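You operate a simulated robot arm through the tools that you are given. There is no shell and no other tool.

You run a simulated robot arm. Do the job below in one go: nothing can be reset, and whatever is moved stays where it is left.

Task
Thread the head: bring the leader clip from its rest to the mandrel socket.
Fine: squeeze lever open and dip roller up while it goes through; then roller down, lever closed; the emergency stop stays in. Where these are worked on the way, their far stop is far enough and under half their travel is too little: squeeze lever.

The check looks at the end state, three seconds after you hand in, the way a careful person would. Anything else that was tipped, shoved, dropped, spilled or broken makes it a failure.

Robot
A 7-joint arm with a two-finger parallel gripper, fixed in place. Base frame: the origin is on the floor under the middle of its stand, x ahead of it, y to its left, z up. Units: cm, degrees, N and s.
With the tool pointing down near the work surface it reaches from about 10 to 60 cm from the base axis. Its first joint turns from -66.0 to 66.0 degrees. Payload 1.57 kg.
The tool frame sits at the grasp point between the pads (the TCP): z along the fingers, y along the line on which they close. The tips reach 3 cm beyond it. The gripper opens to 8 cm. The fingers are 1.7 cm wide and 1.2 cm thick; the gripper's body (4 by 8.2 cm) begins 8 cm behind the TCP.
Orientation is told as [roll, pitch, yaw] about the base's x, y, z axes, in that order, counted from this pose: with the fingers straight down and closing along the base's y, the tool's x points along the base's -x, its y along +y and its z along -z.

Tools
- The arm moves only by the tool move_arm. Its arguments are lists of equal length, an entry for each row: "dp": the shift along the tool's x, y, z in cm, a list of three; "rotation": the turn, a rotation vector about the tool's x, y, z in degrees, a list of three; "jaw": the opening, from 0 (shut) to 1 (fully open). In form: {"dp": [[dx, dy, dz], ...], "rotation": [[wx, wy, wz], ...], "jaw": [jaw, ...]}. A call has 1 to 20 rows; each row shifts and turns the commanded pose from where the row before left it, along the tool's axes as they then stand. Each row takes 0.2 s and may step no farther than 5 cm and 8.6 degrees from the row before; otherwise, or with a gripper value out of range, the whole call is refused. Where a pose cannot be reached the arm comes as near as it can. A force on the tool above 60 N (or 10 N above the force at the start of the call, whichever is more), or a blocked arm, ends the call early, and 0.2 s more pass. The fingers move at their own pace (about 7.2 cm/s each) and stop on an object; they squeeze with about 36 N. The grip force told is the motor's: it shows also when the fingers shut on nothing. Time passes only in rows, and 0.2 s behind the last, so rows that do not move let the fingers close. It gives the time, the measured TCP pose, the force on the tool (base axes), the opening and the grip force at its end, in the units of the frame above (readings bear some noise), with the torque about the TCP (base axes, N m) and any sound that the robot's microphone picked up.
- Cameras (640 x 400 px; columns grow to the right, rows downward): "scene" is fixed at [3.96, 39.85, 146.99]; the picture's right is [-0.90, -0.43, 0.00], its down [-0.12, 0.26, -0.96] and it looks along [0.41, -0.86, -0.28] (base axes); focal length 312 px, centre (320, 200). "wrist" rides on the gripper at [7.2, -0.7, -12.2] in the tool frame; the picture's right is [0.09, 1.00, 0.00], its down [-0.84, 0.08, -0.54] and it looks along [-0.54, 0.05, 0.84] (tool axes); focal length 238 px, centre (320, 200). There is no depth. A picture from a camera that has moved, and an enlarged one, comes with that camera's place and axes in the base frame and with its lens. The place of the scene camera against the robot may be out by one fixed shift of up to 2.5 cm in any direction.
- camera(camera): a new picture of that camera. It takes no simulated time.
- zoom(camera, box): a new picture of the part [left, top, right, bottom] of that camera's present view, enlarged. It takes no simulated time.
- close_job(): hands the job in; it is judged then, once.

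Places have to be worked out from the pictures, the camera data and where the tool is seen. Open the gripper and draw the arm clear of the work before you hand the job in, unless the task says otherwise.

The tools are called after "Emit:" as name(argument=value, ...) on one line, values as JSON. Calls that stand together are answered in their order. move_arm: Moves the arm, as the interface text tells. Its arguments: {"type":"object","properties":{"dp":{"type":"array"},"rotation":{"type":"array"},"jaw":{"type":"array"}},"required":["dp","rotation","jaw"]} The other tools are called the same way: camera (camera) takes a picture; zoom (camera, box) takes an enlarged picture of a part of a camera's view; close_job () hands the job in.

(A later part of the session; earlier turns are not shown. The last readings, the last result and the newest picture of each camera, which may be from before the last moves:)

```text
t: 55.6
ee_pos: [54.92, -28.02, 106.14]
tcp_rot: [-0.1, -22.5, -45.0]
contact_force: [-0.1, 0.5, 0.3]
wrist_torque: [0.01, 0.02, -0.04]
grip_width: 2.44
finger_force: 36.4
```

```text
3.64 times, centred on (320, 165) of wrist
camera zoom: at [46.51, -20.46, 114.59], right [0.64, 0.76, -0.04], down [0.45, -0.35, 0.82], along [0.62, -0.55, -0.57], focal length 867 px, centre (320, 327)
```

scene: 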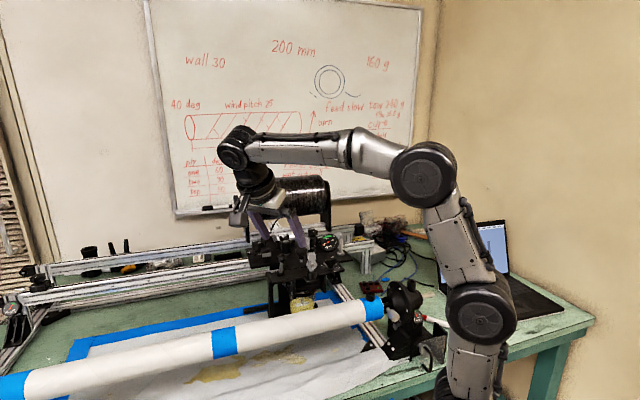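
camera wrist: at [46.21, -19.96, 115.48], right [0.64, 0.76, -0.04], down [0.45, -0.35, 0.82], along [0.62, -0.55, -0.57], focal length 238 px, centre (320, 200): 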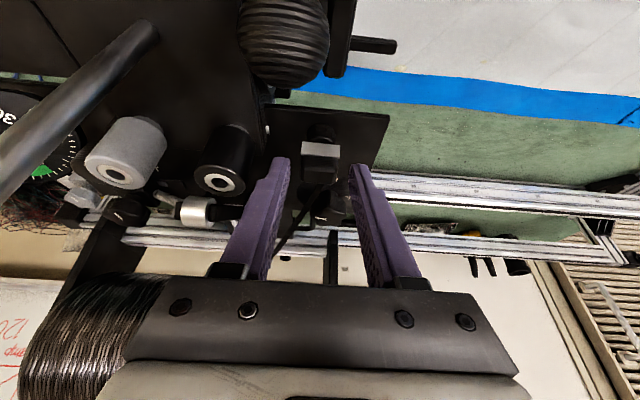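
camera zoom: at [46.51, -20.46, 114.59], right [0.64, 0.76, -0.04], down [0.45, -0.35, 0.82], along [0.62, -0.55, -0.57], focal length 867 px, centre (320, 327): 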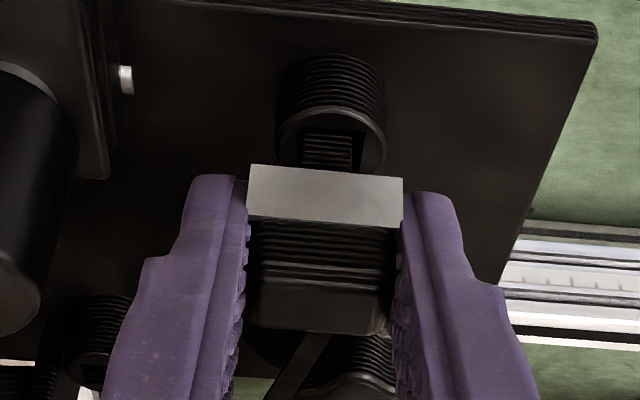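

The clip rises freely with a square shank showing below it. I lift another 3 cm and check that the shank is out of the rest.

Emit:
move_arm(dp=[[-0.29, 0, -0.69], [-0.29, 0, -0.69], [-0.29, 0, -0.69], [-0.29, 0, -0.69], [0, 0, 0]], rotation=[[0, 0, 0], [0, 0, 0], [0, 0, 0], [0, 0, 0], [0, 0, 0]], jaw=[0.2, 0.2, 0.2, 0.2, 0.2])

Emit:
zoom(camera="wrist", box=[250, 110, 390, 220])

Emit:
zoom(camera="scene", box=[230, 190, 320, 270])

```text
t: 56.8
ee_pos: [54.96, -27.88, 108.94]
tcp_rot: [0.0, -22.5, -45.0]
contact_force: [-0.1, 0.3, -0.5]
wrist_torque: [-0.01, 0.0, 0.0]
grip_width: 2.43
finger_force: 35.8
```

```text
3.64 times, centred on (320, 165) of wrist
camera zoom: at [46.55, -20.41, 117.56], right [0.64, 0.76, -0.04], down [0.45, -0.35, 0.82], along [0.62, -0.54, -0.57], focal length 867 px, centre (320, 327)
```

zoom: 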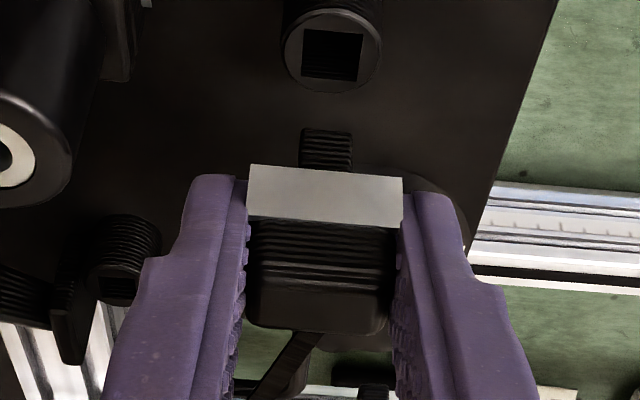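

```text
5.00 times, centred on (275, 230) of scene
camera zoom: at [3.96, 39.85, 146.99], right [-0.9, -0.43, 0.0], down [-0.12, 0.26, -0.96], along [0.41, -0.86, -0.28], focal length 1559 px, centre (545, 50)
```

zoom: 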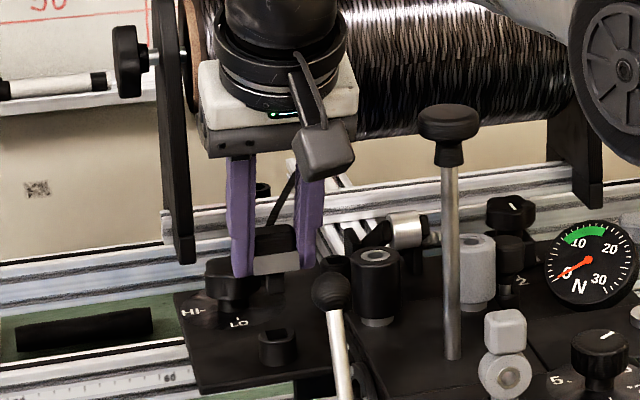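

The clip is clear of its rest (short square shank, about 1 cm). I raise it further, easing slightly inward, so it passes well above the rollers.

Emit:
move_arm(dp=[[-0.23, 0, -1.91], [-0.23, 0, -1.91], [-0.23, 0, -1.91], [0, 0, 0]], rotation=[[0, 0, 0], [0, 0, 0], [0, 0, 0], [0, 0, 0]], jaw=[0.2, 0.2, 0.2, 0.2])

Emit:
camera(camera="wrist")

Emit:
zoom(camera="scene", box=[220, 160, 360, 270])

```text
t: 57.8
ee_pos: [53.81, -26.87, 114.64]
tcp_rot: [0.0, -22.5, -44.9]
contact_force: [-0.5, 0.1, -1.2]
wrist_torque: [0.0, 0.01, -0.03]
grip_width: 2.46
finger_force: 36.1
```

```text
taken
camera wrist: at [45.42, -19.31, 123.13], right [0.64, 0.76, -0.03], down [0.45, -0.35, 0.82], along [0.62, -0.54, -0.57], focal length 238 px, centre (320, 200)
```

wrist: 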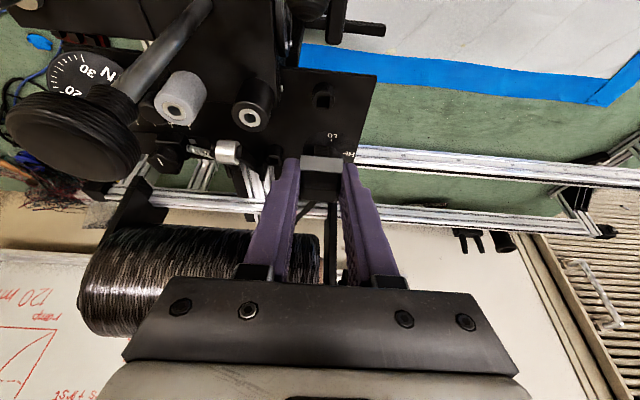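

```text
3.64 times, centred on (290, 215) of scene
camera zoom: at [3.96, 39.85, 146.99], right [-0.9, -0.43, 0.0], down [-0.12, 0.26, -0.96], along [0.41, -0.86, -0.28], focal length 1134 px, centre (429, 146)
```

zoom: 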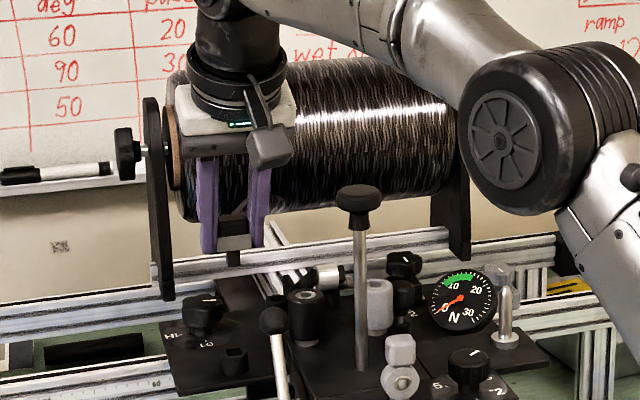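

The clip hangs clear at TCP (f 57, l 19, z 114.6), and the gripper has space both to the spool and to the raised knob. I carry it sideways behind the knob to the knob's other side so the tow will not wrap round the rod.

Emit:
move_arm(dp=[[-0.2, -1.5, 0], [0, -2.0, 0], [0, -2.0, 0], [0, -2.0, 0], [0, -2.0, 0], [0, -2.0, 0], [0, -2.0, 0], [0, -1.0, 0], [0, 0, 0]], rotation=[[0, 0, 0], [0, 0, 0], [0, 0, 0], [0, 0, 0], [0, 0, 0], [0, 0, 0], [0, 0, 0], [0, 0, 0], [0, 0, 0]], jaw=[0.2, 0.2, 0.2, 0.2, 0.2, 0.2, 0.2, 0.2, 0.2])

Emit:
camera(camera="wrist")

Emit:
zoom(camera="scene", box=[220, 160, 380, 280])

```text
t: 59.8
ee_pos: [43.58, -37.27, 114.65]
tcp_rot: [0.0, -22.4, -45.1]
contact_force: [-0.1, -0.2, -0.4]
wrist_torque: [-0.01, -0.03, 0.0]
grip_width: 2.43
finger_force: 35.6
```

```text
taken
camera wrist: at [35.28, -29.73, 123.21], right [0.64, 0.76, -0.03], down [0.45, -0.35, 0.82], along [0.62, -0.55, -0.57], focal length 238 px, centre (320, 200)
```

wrist: 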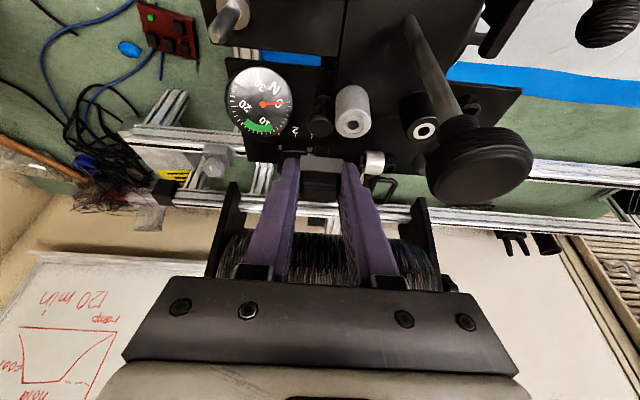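

```text
3.33 times, centred on (300, 220) of scene
camera zoom: at [3.96, 39.85, 146.99], right [-0.9, -0.43, 0.0], down [-0.12, 0.26, -0.96], along [0.41, -0.86, -0.28], focal length 1040 px, centre (387, 133)
```

zoom: 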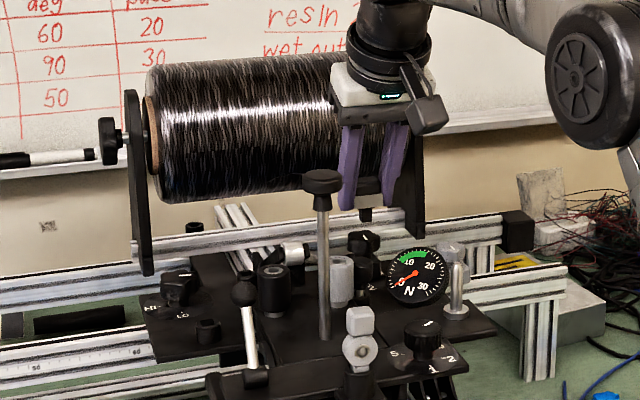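

The clip is now on the far side of the knob (f 57.2, l 4.5). I carry it straight out over the head toward the mandrel socket at the same height.

Emit:
move_arm(dp=[[1.0, -0.37, -0.41], [1.96, -0.736, -0.812], [1.96, -0.736, -0.812], [1.96, -0.736, -0.812], [1.96, -0.736, -0.812], [1.96, -0.736, -0.812], [1.96, -0.736, -0.812], [1.96, -0.736, -0.812], [1.96, -0.736, -0.812], [1.96, -0.736, -0.812], [1.0, -0.37, -0.41], [0, 0, 0]], rotation=[[0, 0, 0], [0, 0, 0], [0, 0, 0], [0, 0, 0], [0, 0, 0], [0, 0, 0], [0, 0, 0], [0, 0, 0], [0, 0, 0], [0, 0, 0], [0, 0, 0], [0, 0, 0]], jaw=[0.2, 0.2, 0.2, 0.2, 0.2, 0.2, 0.2, 0.2, 0.2, 0.2, 0.2, 0.2])

Emit:
camera(camera="wrist")

Emit:
zoom(camera="wrist", box=[250, 50, 390, 220])

Emit:
camera(camera="scene")

```text
t: 62.4
ee_pos: [23.29, -27.44, 114.6]
tcp_rot: [0.0, -22.4, -45.1]
contact_force: [-0.5, 0.0, -0.9]
wrist_torque: [0.0, -0.02, 0.0]
grip_width: 2.44
finger_force: 35.8
```

```text
taken
camera wrist: at [15.04, -19.96, 123.16], right [0.64, 0.76, -0.03], down [0.45, -0.35, 0.82], along [0.62, -0.54, -0.57], focal length 238 px, centre (320, 200)
```

wrist: 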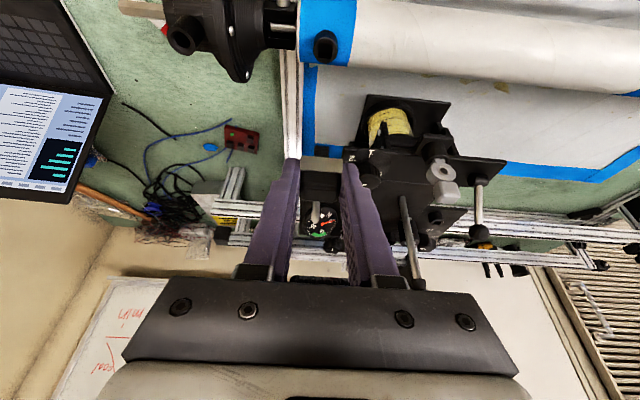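

```text
2.35 times, centred on (320, 135) of wrist
camera zoom: at [15.04, -19.96, 123.16], right [0.64, 0.76, -0.03], down [0.45, -0.35, 0.82], along [0.62, -0.54, -0.57], focal length 561 px, centre (320, 353)
```

zoom: 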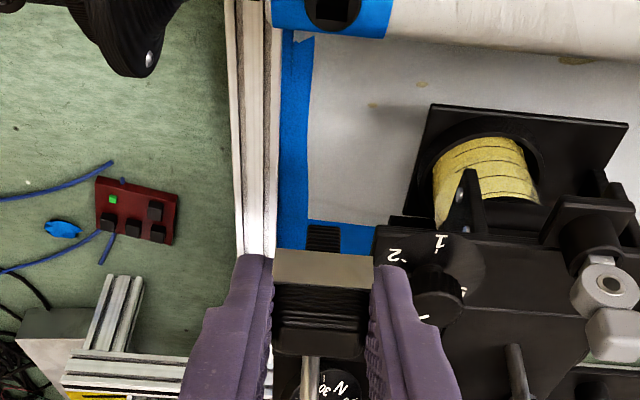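

```text
taken
```

scene: 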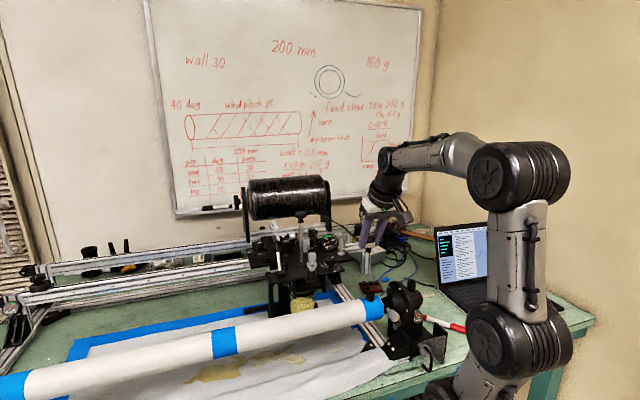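

The clip is over the mandrel end at TCP z 114.6. I zoom on the socket to place it precisely relative to the clip's shank, and look at the tow in the scene.

Emit:
zoom(camera="wrist", box=[280, 15, 370, 85])

Emit:
zoom(camera="scene", box=[280, 180, 420, 310])

```text
5.71 times, centred on (325, 50) of wrist
camera zoom: at [15.04, -19.96, 123.16], right [0.64, 0.76, -0.03], down [0.45, -0.35, 0.82], along [0.62, -0.54, -0.57], focal length 1362 px, centre (291, 1057)
```

zoom: 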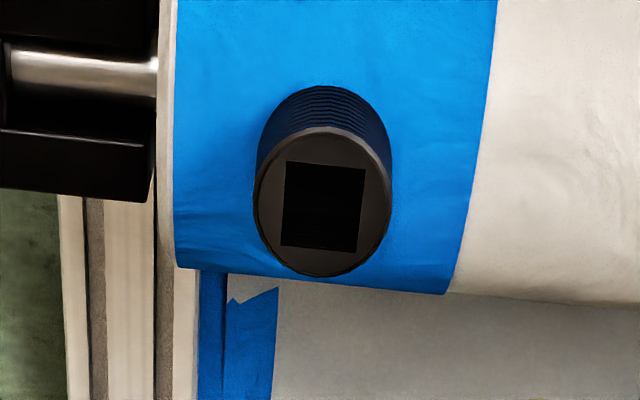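

```text
3.08 times, centred on (350, 245) of scene
camera zoom: at [3.96, 39.85, 146.99], right [-0.9, -0.43, 0.0], down [-0.12, 0.26, -0.96], along [0.41, -0.86, -0.28], focal length 960 px, centre (228, 62)
```

zoom: 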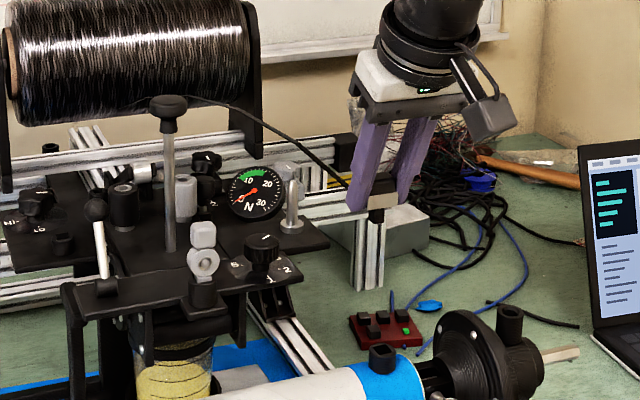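

The socket hole works out at (f 34.97, l -2.93, z 99.6), level and aligned with the clip; the clip's shank axis lies about 0.7 cm ahead of the TCP, so I aim for TCP f 34.25, l -2.97. I move there and down to z 108.

Emit:
move_arm(dp=[[1.34, -0.013, 1.83], [1.34, -0.013, 1.83], [1.34, -0.013, 1.83], [0, 0, 0]], rotation=[[0, 0, 0], [0, 0, 0], [0, 0, 0], [0, 0, 0]], jaw=[0.2, 0.2, 0.2, 0.2])

Emit:
zoom(camera="wrist", box=[270, 70, 380, 190])

Emit:
zoom(camera="scene", box=[320, 220, 430, 310])

```text
t: 63.4
ee_pos: [22.24, -26.15, 107.93]
tcp_rot: [0.0, -22.3, -45.0]
contact_force: [0.0, -0.3, -0.5]
wrist_torque: [-0.02, 0.0, 0.03]
grip_width: 2.45
finger_force: 35.8
```

```text
3.33 times, centred on (325, 130) of wrist
camera zoom: at [13.82, -18.72, 116.47], right [0.64, 0.76, -0.04], down [0.45, -0.35, 0.82], along [0.62, -0.55, -0.57], focal length 794 px, centre (303, 433)
```

zoom: 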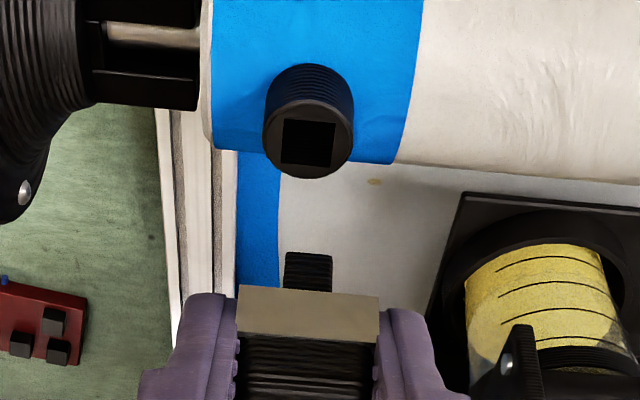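

```text
4.44 times, centred on (375, 265) of scene
camera zoom: at [3.96, 39.85, 146.99], right [-0.9, -0.43, 0.0], down [-0.12, 0.26, -0.96], along [0.41, -0.86, -0.28], focal length 1386 px, centre (76, -89)
```

zoom: 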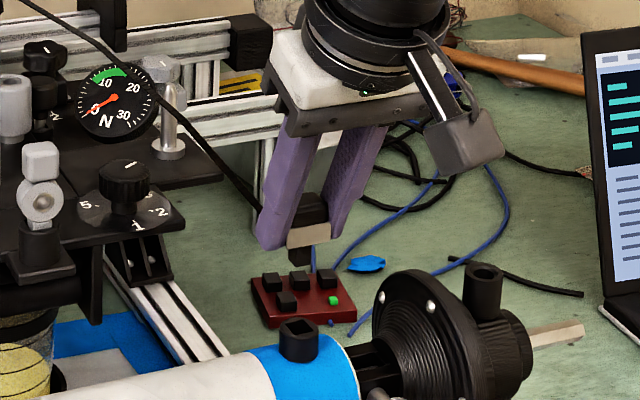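

Shank and hole are nearly in line (off by about 0.1 cm in l, 0.1 in f; the hole has about 0.15 cm of play each side). I correct and go down to z 104.3, just above the socket.

Emit:
move_arm(dp=[[0.71, -0.05, 1.65], [0.71, -0.05, 1.65], [0, 0, 0]], rotation=[[0, 0, 0], [0, 0, 0], [0, 0, 0]], jaw=[0.2, 0.2, 0.2])

Emit:
zoom(camera="wrist", box=[280, 100, 370, 190])

Emit:
zoom(camera="scene", box=[340, 250, 410, 310])

```text
t: 64.2
ee_pos: [22.24, -26.28, 104.44]
tcp_rot: [0.0, -22.4, -45.0]
contact_force: [-0.5, 0.3, -1.0]
wrist_torque: [-0.01, -0.03, 0.0]
grip_width: 2.44
finger_force: 35.5
```

```text
4.44 times, centred on (325, 145) of wrist
camera zoom: at [13.71, -18.77, 112.91], right [0.64, 0.76, -0.03], down [0.45, -0.35, 0.82], along [0.62, -0.54, -0.57], focal length 1059 px, centre (298, 444)
```

zoom: 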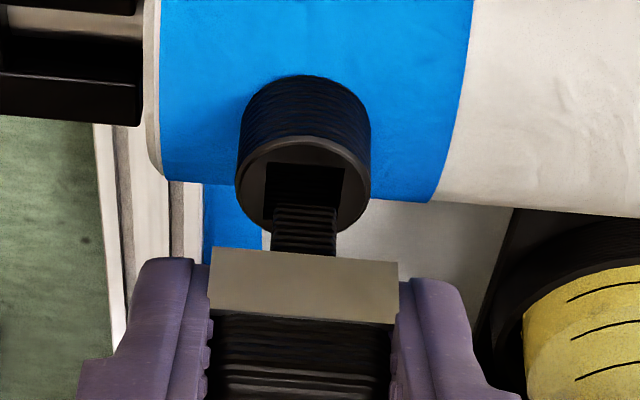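

```text
6.67 times, centred on (375, 280) of scene
camera zoom: at [3.96, 39.85, 146.99], right [-0.9, -0.43, 0.0], down [-0.12, 0.26, -0.96], along [0.41, -0.86, -0.28], focal length 2079 px, centre (-47, -333)
```

zoom: 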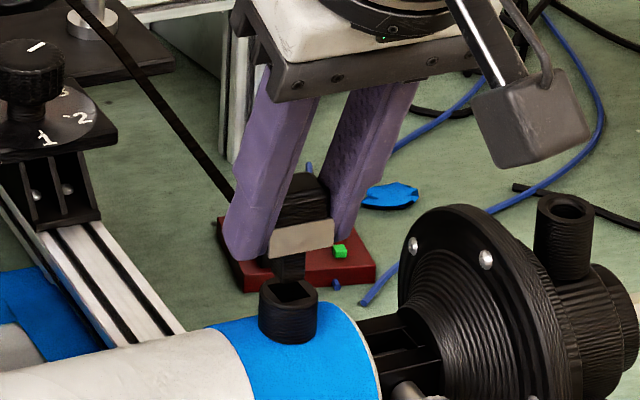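

Shank and hole coincide to within about 0.1 cm in both views. I nudge 0.08 cm toward the base and descend in small steps, watching the force.

Emit:
move_arm(dp=[[0.074, -0.02, -0.03], [0.115, 0, 0.277], [0.115, 0, 0.277], [0, 0, 0]], rotation=[[0, 0, 0], [0, 0, 0], [0, 0, 0], [0, 0, 0]], jaw=[0.2, 0.2, 0.2, 0.2])

Emit:
zoom(camera="wrist", box=[290, 110, 360, 180])

Emit:
zoom(camera="scene", box=[355, 265, 395, 300])

```text
t: 65.2
ee_pos: [22.13, -26.16, 103.72]
tcp_rot: [-0.1, -22.5, -44.9]
contact_force: [0.6, -0.7, 0.2]
wrist_torque: [-0.03, 0.04, -0.01]
grip_width: 2.42
finger_force: 36.1
```

```text
5.71 times, centred on (325, 145) of wrist
camera zoom: at [13.69, -18.74, 112.33], right [0.64, 0.76, -0.03], down [0.45, -0.35, 0.82], along [0.62, -0.54, -0.57], focal length 1362 px, centre (291, 514)
```

zoom: 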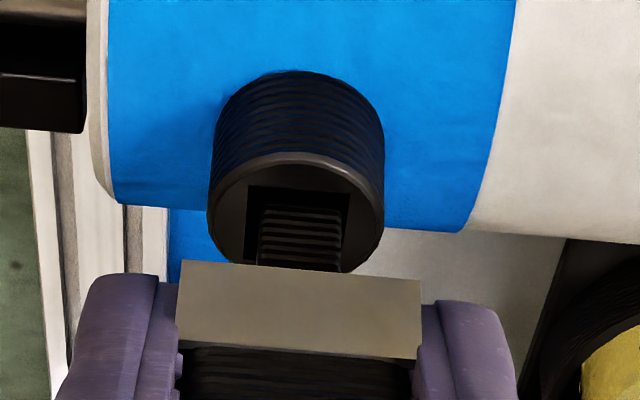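

```text
11.43 times, centred on (375, 282) of scene
camera zoom: at [3.96, 39.85, 146.99], right [-0.9, -0.43, 0.0], down [-0.12, 0.26, -0.96], along [0.41, -0.86, -0.28], focal length 3564 px, centre (-309, -743)
```

zoom: 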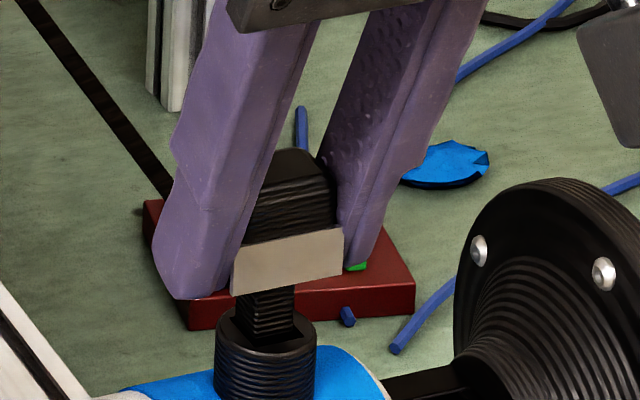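

The shank now sits inside the hole's outline with even margins left and right. I continue down in small steps.

Emit:
move_arm(dp=[[0.115, 0, 0.277], [0.115, 0, 0.277], [0, 0, 0]], rotation=[[0, 0, 0], [0, 0, 0], [0, 0, 0]], jaw=[0.2, 0.2, 0.2])

Emit:
zoom(camera="wrist", box=[290, 110, 360, 180])

Emit:
zoom(camera="scene", box=[355, 265, 395, 300])

```text
t: 66.0
ee_pos: [21.93, -26.26, 103.13]
tcp_rot: [0.1, -22.5, -45.0]
contact_force: [-0.4, -0.1, -0.6]
wrist_torque: [0.0, -0.01, -0.03]
grip_width: 2.46
finger_force: 36.0
```

```text
5.71 times, centred on (325, 145) of wrist
camera zoom: at [13.71, -18.78, 111.72], right [0.64, 0.76, -0.03], down [0.45, -0.35, 0.82], along [0.61, -0.54, -0.57], focal length 1362 px, centre (291, 514)
```

zoom: 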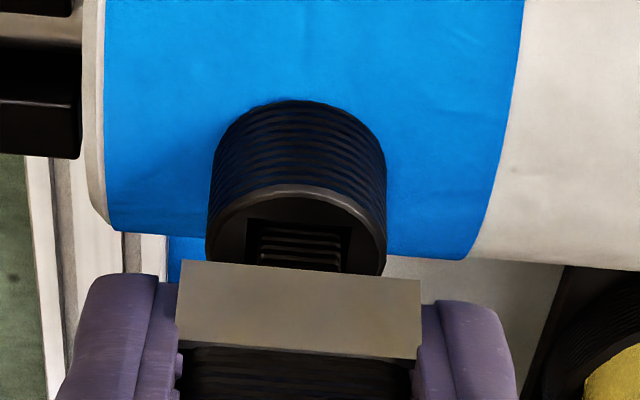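

```text
11.43 times, centred on (375, 282) of scene
camera zoom: at [3.96, 39.85, 146.99], right [-0.9, -0.43, 0.0], down [-0.12, 0.26, -0.96], along [0.41, -0.86, -0.28], focal length 3564 px, centre (-309, -743)
```

zoom: 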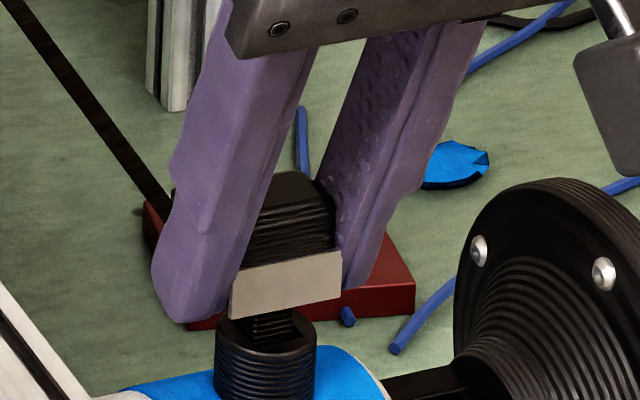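

It is entering with no resistance. I keep going down in small steps until it seats.

Emit:
move_arm(dp=[[0.096, 0, 0.231], [0.096, 0, 0.231], [0, 0, 0]], rotation=[[0, 0, 0], [0, 0, 0], [0, 0, 0]], jaw=[0.2, 0.2, 0.2])

Emit:
zoom(camera="wrist", box=[290, 110, 360, 180])

Emit:
zoom(camera="scene", box=[355, 265, 395, 300])

```text
t: 66.8
ee_pos: [22.05, -26.38, 102.84]
tcp_rot: [0.0, -22.6, -45.0]
contact_force: [-0.1, 0.8, 3.1]
wrist_torque: [-0.01, -0.05, -0.02]
grip_width: 2.45
finger_force: 36.1
```

```text
5.71 times, centred on (325, 145) of wrist
camera zoom: at [13.73, -18.75, 111.25], right [0.64, 0.76, -0.04], down [0.45, -0.34, 0.82], along [0.62, -0.55, -0.57], focal length 1362 px, centre (291, 514)
```

zoom: 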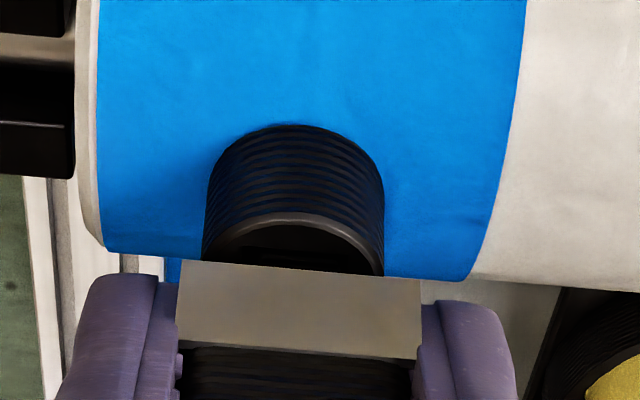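

```text
11.43 times, centred on (375, 282) of scene
camera zoom: at [3.96, 39.85, 146.99], right [-0.9, -0.43, 0.0], down [-0.12, 0.26, -0.96], along [0.41, -0.86, -0.28], focal length 3564 px, centre (-309, -743)
```

zoom: 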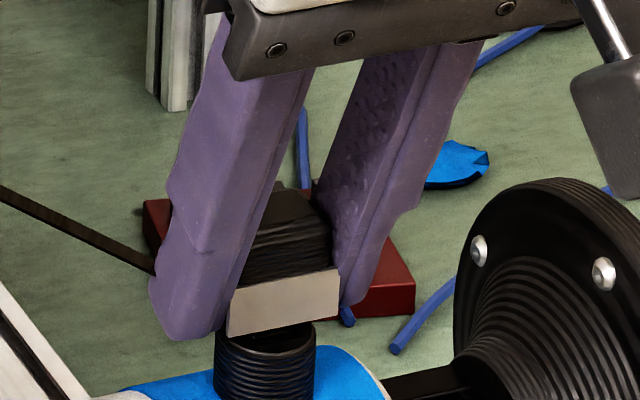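

The force shows a first 3 N upward and the tow line has changed its run. I press a little more to be sure the clip is fully seated, then look at the whole scene.

Emit:
move_arm(dp=[[0.077, 0, 0.185], [0, 0, 0]], rotation=[[0, 0, 0], [0, 0, 0]], jaw=[0.2, 0.2])

Emit:
zoom(camera="scene", box=[355, 265, 395, 300])

Emit:
zoom(camera="scene", box=[260, 180, 420, 310])

```text
t: 67.4
ee_pos: [22.2, -26.36, 102.78]
tcp_rot: [0.1, -22.9, -45.0]
contact_force: [0.6, 3.0, 18.6]
wrist_torque: [0.05, -0.13, 0.0]
grip_width: 2.45
finger_force: 35.2
```

```text
11.43 times, centred on (375, 282) of scene
camera zoom: at [3.95, 39.88, 146.98], right [-0.9, -0.43, 0.0], down [-0.12, 0.26, -0.96], along [0.41, -0.86, -0.28], focal length 3564 px, centre (-309, -743)
```

zoom: 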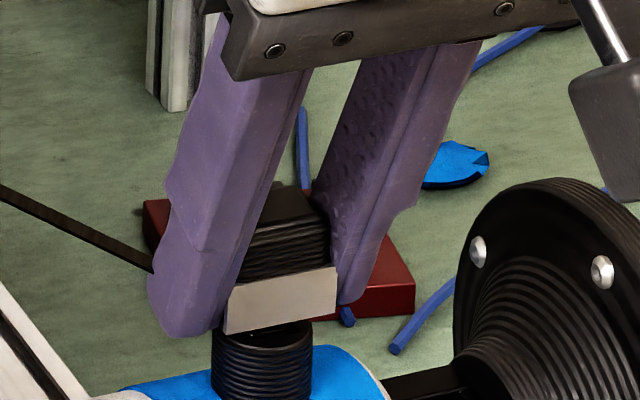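

```text
3.08 times, centred on (340, 245) of scene
camera zoom: at [3.95, 39.88, 146.98], right [-0.9, -0.43, 0.0], down [-0.12, 0.26, -0.96], along [0.41, -0.86, -0.28], focal length 960 px, centre (258, 62)
```

zoom: 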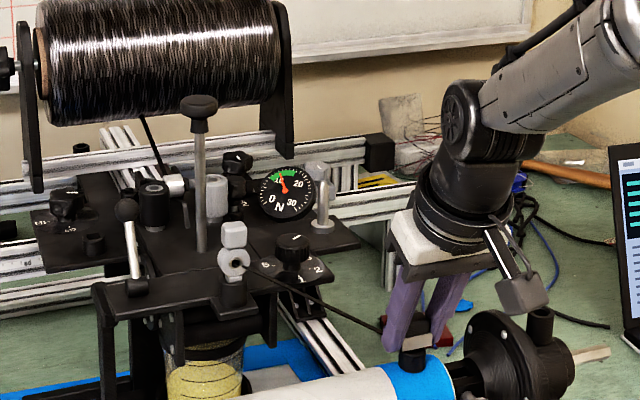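

The tow now runs spool – rollers – payout eye – clip and the tension gauge reads in the green, so the clip is seated (18.6 N press). I relieve the press, open just enough, and withdraw along the tool axis.

Emit:
move_arm(dp=[[-0.07, 0, -0.17], [0, 0, 0], [0, 0, 0], [0, 0, 0], [0, 0, -0.5], [0, 0, -1.5], [0, 0, -2.5], [0, 0, -3.0], [0, 0, 0]], rotation=[[0, 0, 0], [0, 0, 0], [0, 0, 0], [0, 0, 0], [0, 0, 0], [0, 0, 0], [0, 0, 0], [0, 0, 0], [0, 0, 0]], jaw=[0.2, 0.42, 0.42, 0.42, 0.42, 0.42, 0.42, 0.42, 0.42])

Emit:
zoom(camera="scene", box=[340, 240, 410, 300])

Emit:
camera(camera="wrist")

```text
t: 69.4
ee_pos: [19.94, -24.15, 109.62]
tcp_rot: [0.0, -22.5, -45.0]
contact_force: [-0.6, -0.7, -0.5]
wrist_torque: [-0.01, 0.04, 0.03]
grip_width: 3.36
finger_force: 0.0
```

```text
6.67 times, centred on (375, 270) of scene
camera zoom: at [3.96, 39.85, 146.99], right [-0.9, -0.43, 0.0], down [-0.12, 0.26, -0.96], along [0.41, -0.86, -0.28], focal length 2079 px, centre (-47, -267)
```

zoom: 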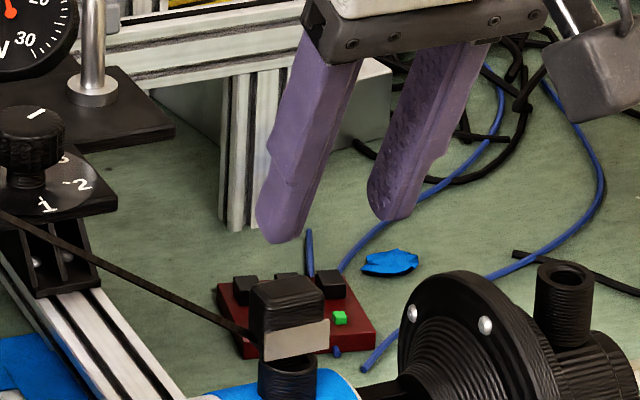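

```text
taken
camera wrist: at [11.57, -16.69, 118.19], right [0.64, 0.76, -0.04], down [0.45, -0.35, 0.82], along [0.61, -0.55, -0.57], focal length 238 px, centre (320, 200)
```

wrist: 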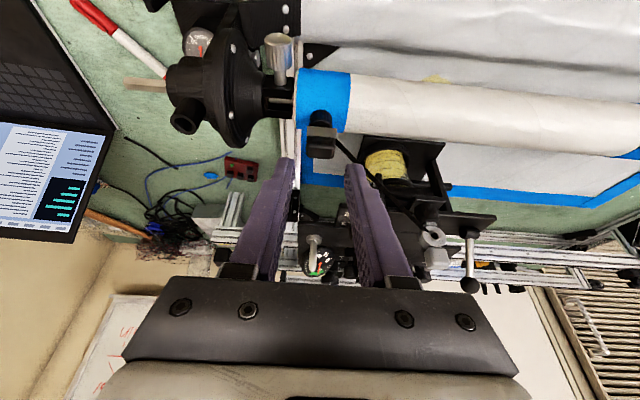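

The clip stands upright in the mandrel socket with the tow attached. Now I untilt, rise to z 118 and shift over in line with the raised knob, staying well back from it.

Emit:
move_arm(dp=[[0, 0, -1.0], [0, 0, -1.0], [0, 0, -1.0], [0, 0, -3.0], [0, 0, -2.6], [0, 3.3, 0], [0, 3.3, 0], [0, 3.3, 0], [0, 3.26, 0], [0, 0, 0]], rotation=[[0, 7.5, 0], [0, 7.5, 0], [0, 7.5, 0], [0, 0, 0], [0, 0, 0], [0, 0, 0], [0, 0, 0], [0, 0, 0], [0, 0, 0], [0, 0, 0]], jaw=[0.5, 0.6, 0.7, 0.7, 0.7, 0.7, 0.7, 0.7, 0.7, 0.7])

Emit:
camera(camera="wrist")

```text
t: 71.6
ee_pos: [28.72, -14.42, 118.31]
tcp_rot: [0.0, -0.1, -45.0]
contact_force: [-0.1, -0.4, -0.9]
wrist_torque: [-0.04, -0.02, -0.01]
grip_width: 5.61
finger_force: 0.1
```

```text
taken
camera wrist: at [23.27, -9.78, 130.41], right [0.64, 0.77, 0.0], down [0.65, -0.54, 0.54], along [0.42, -0.35, -0.84], focal length 238 px, centre (320, 200)
```

wrist: 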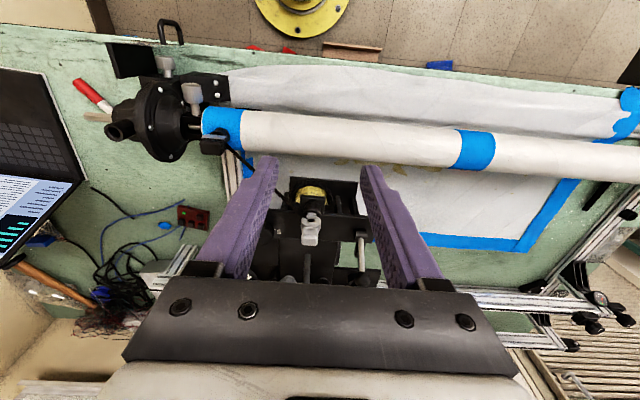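

The tool is upright at f 30.5, l 10.1. I advance horizontally toward the raised knob, stopping just before it, to check that it will pass between the open fingers.

Emit:
move_arm(dp=[[-3.0, 0.08, 0.3], [-3.0, 0, 0.3], [-3.0, 0, 0], [-3.0, 0, 0], [-3.0, 0, 0], [-2.6, 0, 0], [0, 0, 0]], rotation=[[0, 0, 0], [0, 0, 0], [0, 0, 0], [0, 0, 0], [0, 0, 0], [0, 0, 0], [0, 0, 0]], jaw=[0.7, 0.7, 0.7, 0.7, 0.7, 0.7, 0.7])

Emit:
camera(camera="wrist")

Emit:
zoom(camera="scene", box=[250, 180, 370, 280])

```text
t: 73.2
ee_pos: [41.41, -26.89, 117.51]
tcp_rot: [0.0, -0.1, -45.0]
contact_force: [-0.1, 0.8, -0.1]
wrist_torque: [-0.03, 0.0, -0.05]
grip_width: 5.6
finger_force: 0.0
```

```text
taken
camera wrist: at [35.86, -22.28, 129.72], right [0.64, 0.77, 0.0], down [0.65, -0.54, 0.54], along [0.42, -0.35, -0.84], focal length 238 px, centre (320, 200)
```

wrist: 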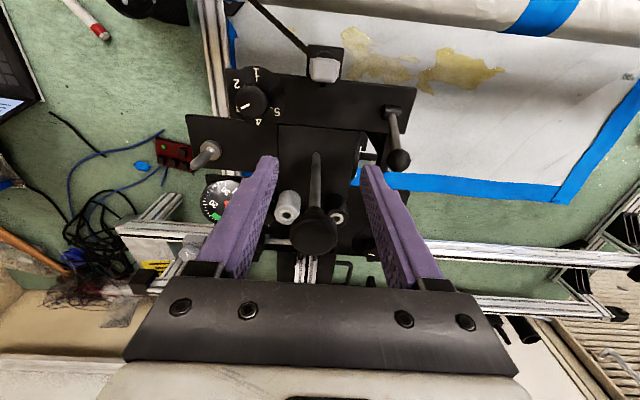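

```text
4.00 times, centred on (310, 230) of scene
camera zoom: at [3.97, 39.85, 146.99], right [-0.9, -0.43, 0.0], down [-0.12, 0.26, -0.96], along [0.41, -0.86, -0.28], focal length 1248 px, centre (360, 80)
```

zoom: 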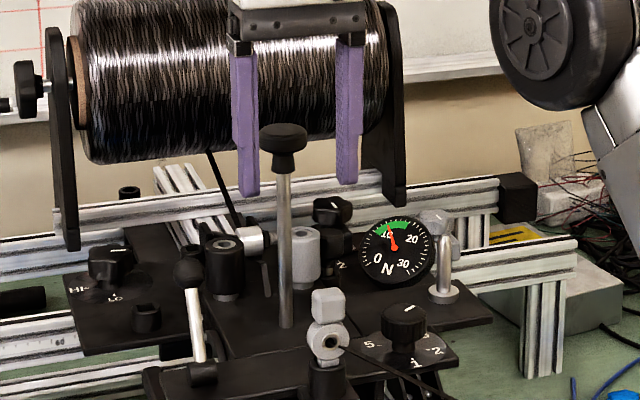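

The disc lies between the open fingers in both views. I advance the last 3.9 cm and close on it.

Emit:
move_arm(dp=[[-1.3, 0, 0], [-1.3, -0.05, 0], [-1.3, 0, 0], [0, 0, 0], [0, 0, 0], [0, 0, 0], [0, 0, 0]], rotation=[[0, 0, 0], [0, 0, 0], [0, 0, 0], [0, 0, 0], [0, 0, 0], [0, 0, 0], [0, 0, 0]], jaw=[0.7, 0.7, 0.7, 0.5, 0.3, 0.25, 0.25])

Emit:
zoom(camera="wrist", box=[250, 120, 390, 250])

```text
t: 74.8
ee_pos: [44.1, -29.65, 117.55]
tcp_rot: [0.0, -0.1, -45.1]
contact_force: [-0.2, -2.6, 1.4]
wrist_torque: [0.0, 0.05, -0.03]
grip_width: 3.3
finger_force: 40.6
```

```text
3.08 times, centred on (320, 185) of wrist
camera zoom: at [38.53, -25.02, 129.69], right [0.64, 0.77, 0.0], down [0.65, -0.54, 0.54], along [0.42, -0.35, -0.84], focal length 733 px, centre (320, 246)
```

zoom: 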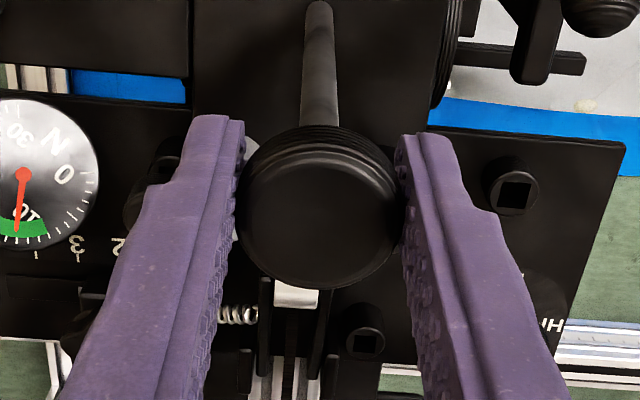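

Gripped at 3.30 cm. I lower the knob steadily, watching the force.

Emit:
move_arm(dp=[[0, 0, 0.5], [0, 0, 0.7], [0, 0, 0.7], [0, 0, 0.7], [0, 0, 0.7], [0, 0, 0.7], [0, 0, 0.7], [0, 0, 0.7], [0, 0, 0]], rotation=[[0, 0, 0], [0, 0, 0], [0, 0, 0], [0, 0, 0], [0, 0, 0], [0, 0, 0], [0, 0, 0], [0, 0, 0], [0, 0, 0]], jaw=[0.25, 0.25, 0.25, 0.25, 0.25, 0.25, 0.25, 0.25, 0.25])

Emit:
zoom(camera="scene", box=[250, 190, 370, 300])

```text
t: 76.8
ee_pos: [43.99, -29.66, 112.06]
tcp_rot: [0.0, 0.0, -45.0]
contact_force: [-6.1, 0.1, 1.6]
wrist_torque: [-0.06, 0.02, -0.01]
grip_width: 3.29
finger_force: 41.0
```

```text
3.64 times, centred on (310, 245) of scene
camera zoom: at [3.94, 39.85, 146.99], right [-0.9, -0.43, 0.0], down [-0.12, 0.26, -0.96], along [0.41, -0.86, -0.28], focal length 1134 px, centre (356, 36)
```

zoom: 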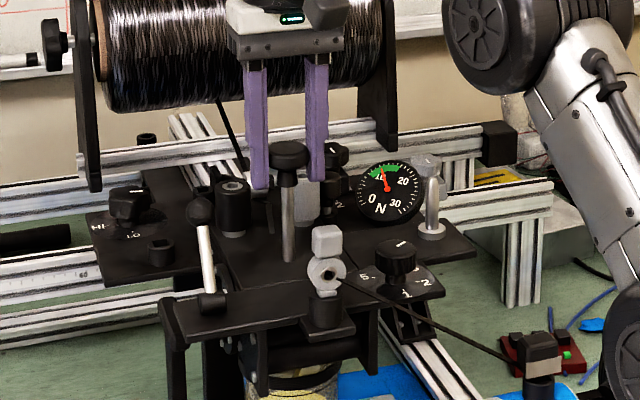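

Halfway down with light force; I continue to just above the bottom stop.

Emit:
move_arm(dp=[[0, 0, 0.7], [0, 0, 0.7], [0, 0, 0.7], [0, 0, 0.7], [0, 0, 0.7], [0, 0, 0.7], [0, 0, 0.6], [0, 0, 0]], rotation=[[0, 0, 0], [0, 0, 0], [0, 0, 0], [0, 0, 0], [0, 0, 0], [0, 0, 0], [0, 0, 0], [0, 0, 0]], jaw=[0.25, 0.25, 0.25, 0.25, 0.25, 0.25, 0.25, 0.25])

```text
t: 78.6
ee_pos: [44.01, -29.61, 107.26]
tcp_rot: [0.0, 0.0, -45.0]
contact_force: [-0.2, -0.7, 1.6]
wrist_torque: [-0.1, -0.08, 0.0]
grip_width: 3.27
finger_force: 41.0
```

At z 107.3, near the bottom; I go on in small steps to feel the stop.

Emit:
move_arm(dp=[[0, 0, 0.3], [0, 0, 0.3], [0, 0, 0]], rotation=[[0, 0, 0], [0, 0, 0], [0, 0, 0]], jaw=[0.25, 0.25, 0.25])

```text
t: 79.4
ee_pos: [44.05, -29.69, 106.68]
tcp_rot: [-0.1, -0.1, -44.9]
contact_force: [1.2, -0.8, 0.9]
wrist_torque: [-0.06, -0.13, 0.01]
grip_width: 3.27
finger_force: 40.6
```

Still no stop at z 106.7; another small step down.

Emit:
move_arm(dp=[[0, 0, 0.2], [0, 0, 0.2], [0, 0, 0]], rotation=[[0, 0, 0], [0, 0, 0], [0, 0, 0]], jaw=[0.25, 0.25, 0.25])

Emit:
zoom(camera="scene", box=[250, 200, 370, 320])

```text
t: 80.2
ee_pos: [44.1, -29.61, 106.42]
tcp_rot: [0.0, -0.1, -44.9]
contact_force: [-0.2, -0.3, 11.0]
wrist_torque: [0.26, 0.19, 0.0]
grip_width: 3.3
finger_force: 41.1
```

```text
3.33 times, centred on (310, 260) of scene
camera zoom: at [3.95, 39.86, 146.99], right [-0.9, -0.43, 0.0], down [-0.12, 0.26, -0.96], along [0.41, -0.86, -0.28], focal length 1040 px, centre (353, 0)
```

zoom: 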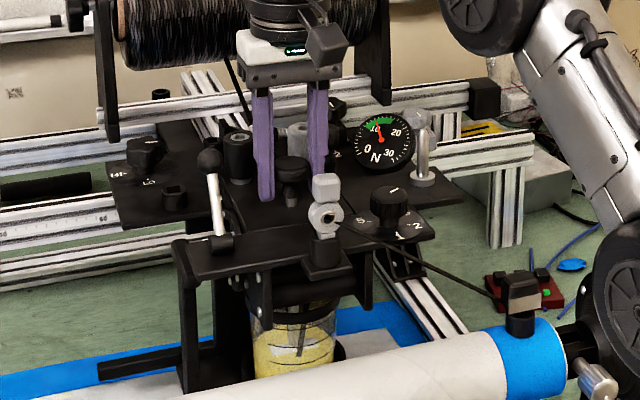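

The knob is on its bottom stop (11 N) and the roller shows in the pot again. I ease off, open, and rise clear.

Emit:
move_arm(dp=[[0, 0, -0.1], [0, 0, 0], [0, 0, 0], [0, 0, 0], [0, 0, -2.0], [0, 0, -3.0], [0, 0, -3.0], [0, 0, 0]], rotation=[[0, 0, 0], [0, 0, 0], [0, 0, 0], [0, 0, 0], [0, 0, 0], [0, 0, 0], [0, 0, 0], [0, 0, 0]], jaw=[0.25, 0.7, 0.7, 0.7, 0.7, 0.7, 0.7, 0.7])

Emit:
zoom(camera="scene", box=[250, 200, 370, 320])

Emit:
camera(camera="wrist")

```text
t: 82.0
ee_pos: [44.07, -29.5, 114.45]
tcp_rot: [0.1, 0.0, -45.0]
contact_force: [-0.4, -0.2, 0.5]
wrist_torque: [0.01, 0.02, -0.01]
grip_width: 5.59
finger_force: 0.1
```

```text
3.33 times, centred on (310, 260) of scene
camera zoom: at [3.96, 39.85, 146.99], right [-0.9, -0.43, 0.0], down [-0.12, 0.26, -0.96], along [0.41, -0.86, -0.28], focal length 1040 px, centre (353, 0)
```

zoom: 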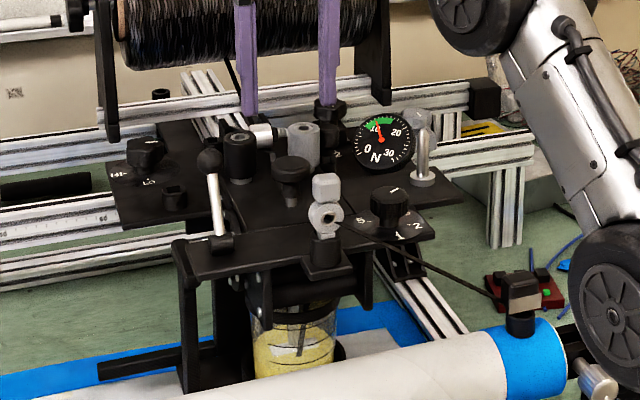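

```text
taken
camera wrist: at [38.63, -24.99, 126.62], right [0.64, 0.77, 0.0], down [0.65, -0.54, 0.54], along [0.42, -0.35, -0.84], focal length 238 px, centre (320, 200)
```

wrist: 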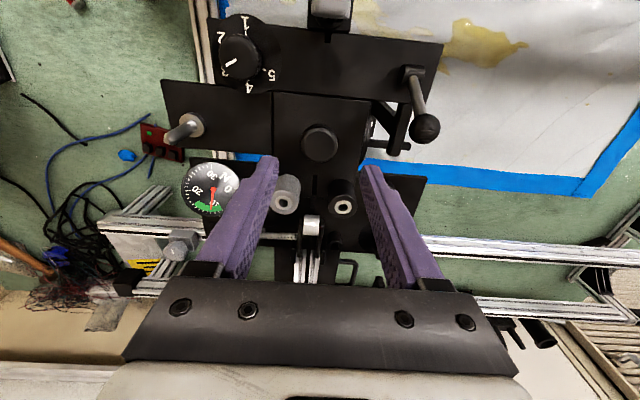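

The roller knob is down and free. I tilt 15° for reach, close the fingers, and move over to behind the lever ball (its far side from the mandrel), still above it.

Emit:
move_arm(dp=[[0, 0, 0], [0, 0, 0], [-0.32, 2.48, 0.086], [-0.32, 2.48, 0.086], [-0.32, 2.48, 0.086], [0, 0, 0]], rotation=[[0, -7.5, 0], [0, -7.5, 0], [0, 0, 0], [0, 0, 0], [0, 0, 0], [0, 0, 0]], jaw=[0.4, 0, 0, 0, 0, 0])

Emit:
camera(camera="wrist")

Emit:
zoom(camera="scene", box=[230, 190, 350, 290])

```text
t: 83.4
ee_pos: [50.05, -24.98, 114.39]
tcp_rot: [0.0, -15.0, -44.9]
contact_force: [0.2, 0.0, 0.1]
wrist_torque: [0.0, 0.01, -0.01]
grip_width: 0.01
finger_force: 21.5
```

```text
taken
camera wrist: at [42.49, -18.33, 124.31], right [0.64, 0.77, -0.02], down [0.53, -0.42, 0.74], along [0.56, -0.49, -0.67], focal length 238 px, centre (320, 200)
```

wrist: 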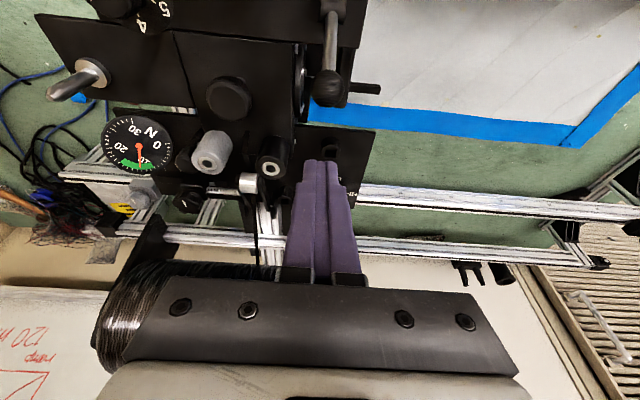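

```text
4.00 times, centred on (290, 240) of scene
camera zoom: at [3.96, 39.85, 146.99], right [-0.9, -0.43, 0.0], down [-0.12, 0.26, -0.96], along [0.41, -0.86, -0.28], focal length 1248 px, centre (440, 40)
```

zoom: 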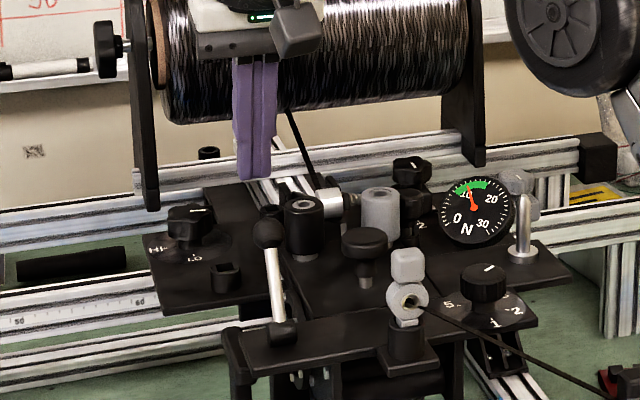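

Fingers are in line with the ball and behind it (f 53, ball at f 49.4). I lower beside it and begin pushing toward the mandrel.

Emit:
move_arm(dp=[[0.41, 0, 1.53], [0.41, 0, 1.53], [0.41, 0, 1.53], [0, 0, 0]], rotation=[[0, 0, 0], [0, 0, 0], [0, 0, 0], [0, 0, 0]], jaw=[0, 0, 0, 0])

Emit:
zoom(camera="wrist", box=[250, 60, 400, 200])

Emit:
zoom(camera="scene", box=[230, 190, 350, 290])

```text
t: 84.4
ee_pos: [50.02, -25.01, 109.62]
tcp_rot: [0.0, -15.0, -45.0]
contact_force: [1.0, -0.7, 0.1]
wrist_torque: [-0.03, -0.01, -0.01]
grip_width: 0.0
finger_force: 21.6
```

```text
2.86 times, centred on (325, 130) of wrist
camera zoom: at [42.44, -18.33, 119.57], right [0.64, 0.77, -0.02], down [0.53, -0.42, 0.74], along [0.56, -0.49, -0.67], focal length 681 px, centre (306, 400)
```

zoom: 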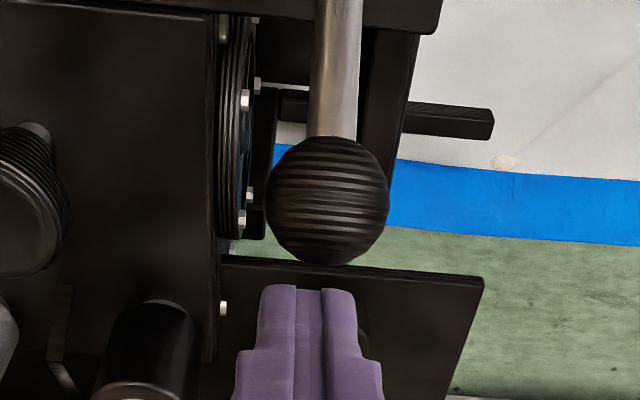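

```text
4.00 times, centred on (290, 240) of scene
camera zoom: at [3.96, 39.85, 146.99], right [-0.9, -0.43, 0.0], down [-0.12, 0.26, -0.96], along [0.41, -0.86, -0.28], focal length 1248 px, centre (440, 40)
```

zoom: 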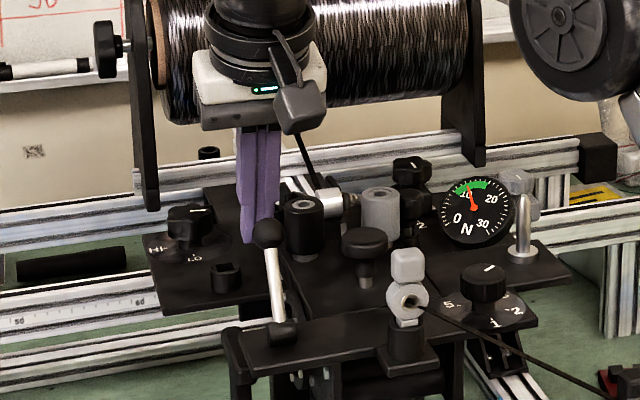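

Ball (l 17.75) and fingers (l 17.7) line up. I push toward the mandrel in 0.6 cm steps.

Emit:
move_arm(dp=[[0.58, 0.03, -0.155], [0.58, 0.03, -0.155], [0.58, 0, -0.155], [0.58, 0, -0.155], [0.58, 0, -0.155], [0.58, 0, -0.155], [0, 0, 0]], rotation=[[0, 0, 0], [0, 0, 0], [0, 0, 0], [0, 0, 0], [0, 0, 0], [0, 0, 0], [0, 0, 0]], jaw=[0, 0, 0, 0, 0, 0, 0])

Emit:
zoom(camera="wrist", box=[250, 60, 400, 200])

Emit:
zoom(camera="scene", box=[230, 190, 350, 290])

```text
t: 86.0
ee_pos: [47.54, -22.38, 109.67]
tcp_rot: [0.0, -14.9, -45.0]
contact_force: [0.2, 1.2, 0.9]
wrist_torque: [0.03, 0.01, -0.01]
grip_width: 0.02
finger_force: 21.7
```

```text
2.86 times, centred on (325, 130) of wrist
camera zoom: at [39.98, -15.74, 119.56], right [0.64, 0.77, -0.02], down [0.53, -0.42, 0.74], along [0.56, -0.49, -0.67], focal length 681 px, centre (306, 400)
```

zoom: 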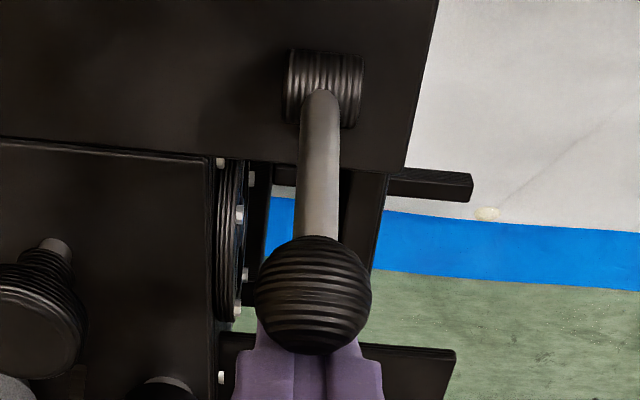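

```text
4.00 times, centred on (290, 240) of scene
camera zoom: at [3.96, 39.85, 146.99], right [-0.9, -0.43, 0.0], down [-0.12, 0.26, -0.96], along [0.41, -0.86, -0.28], focal length 1248 px, centre (440, 40)
```

zoom: 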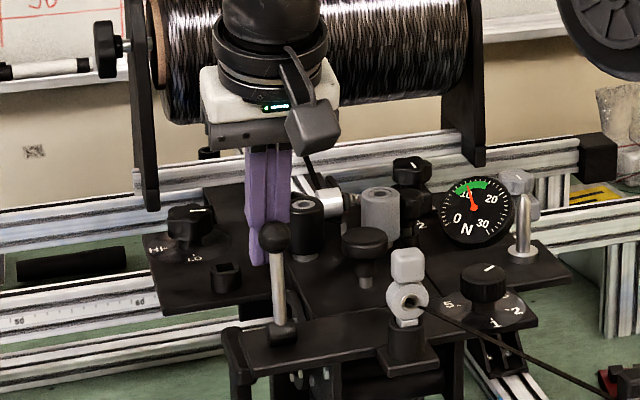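

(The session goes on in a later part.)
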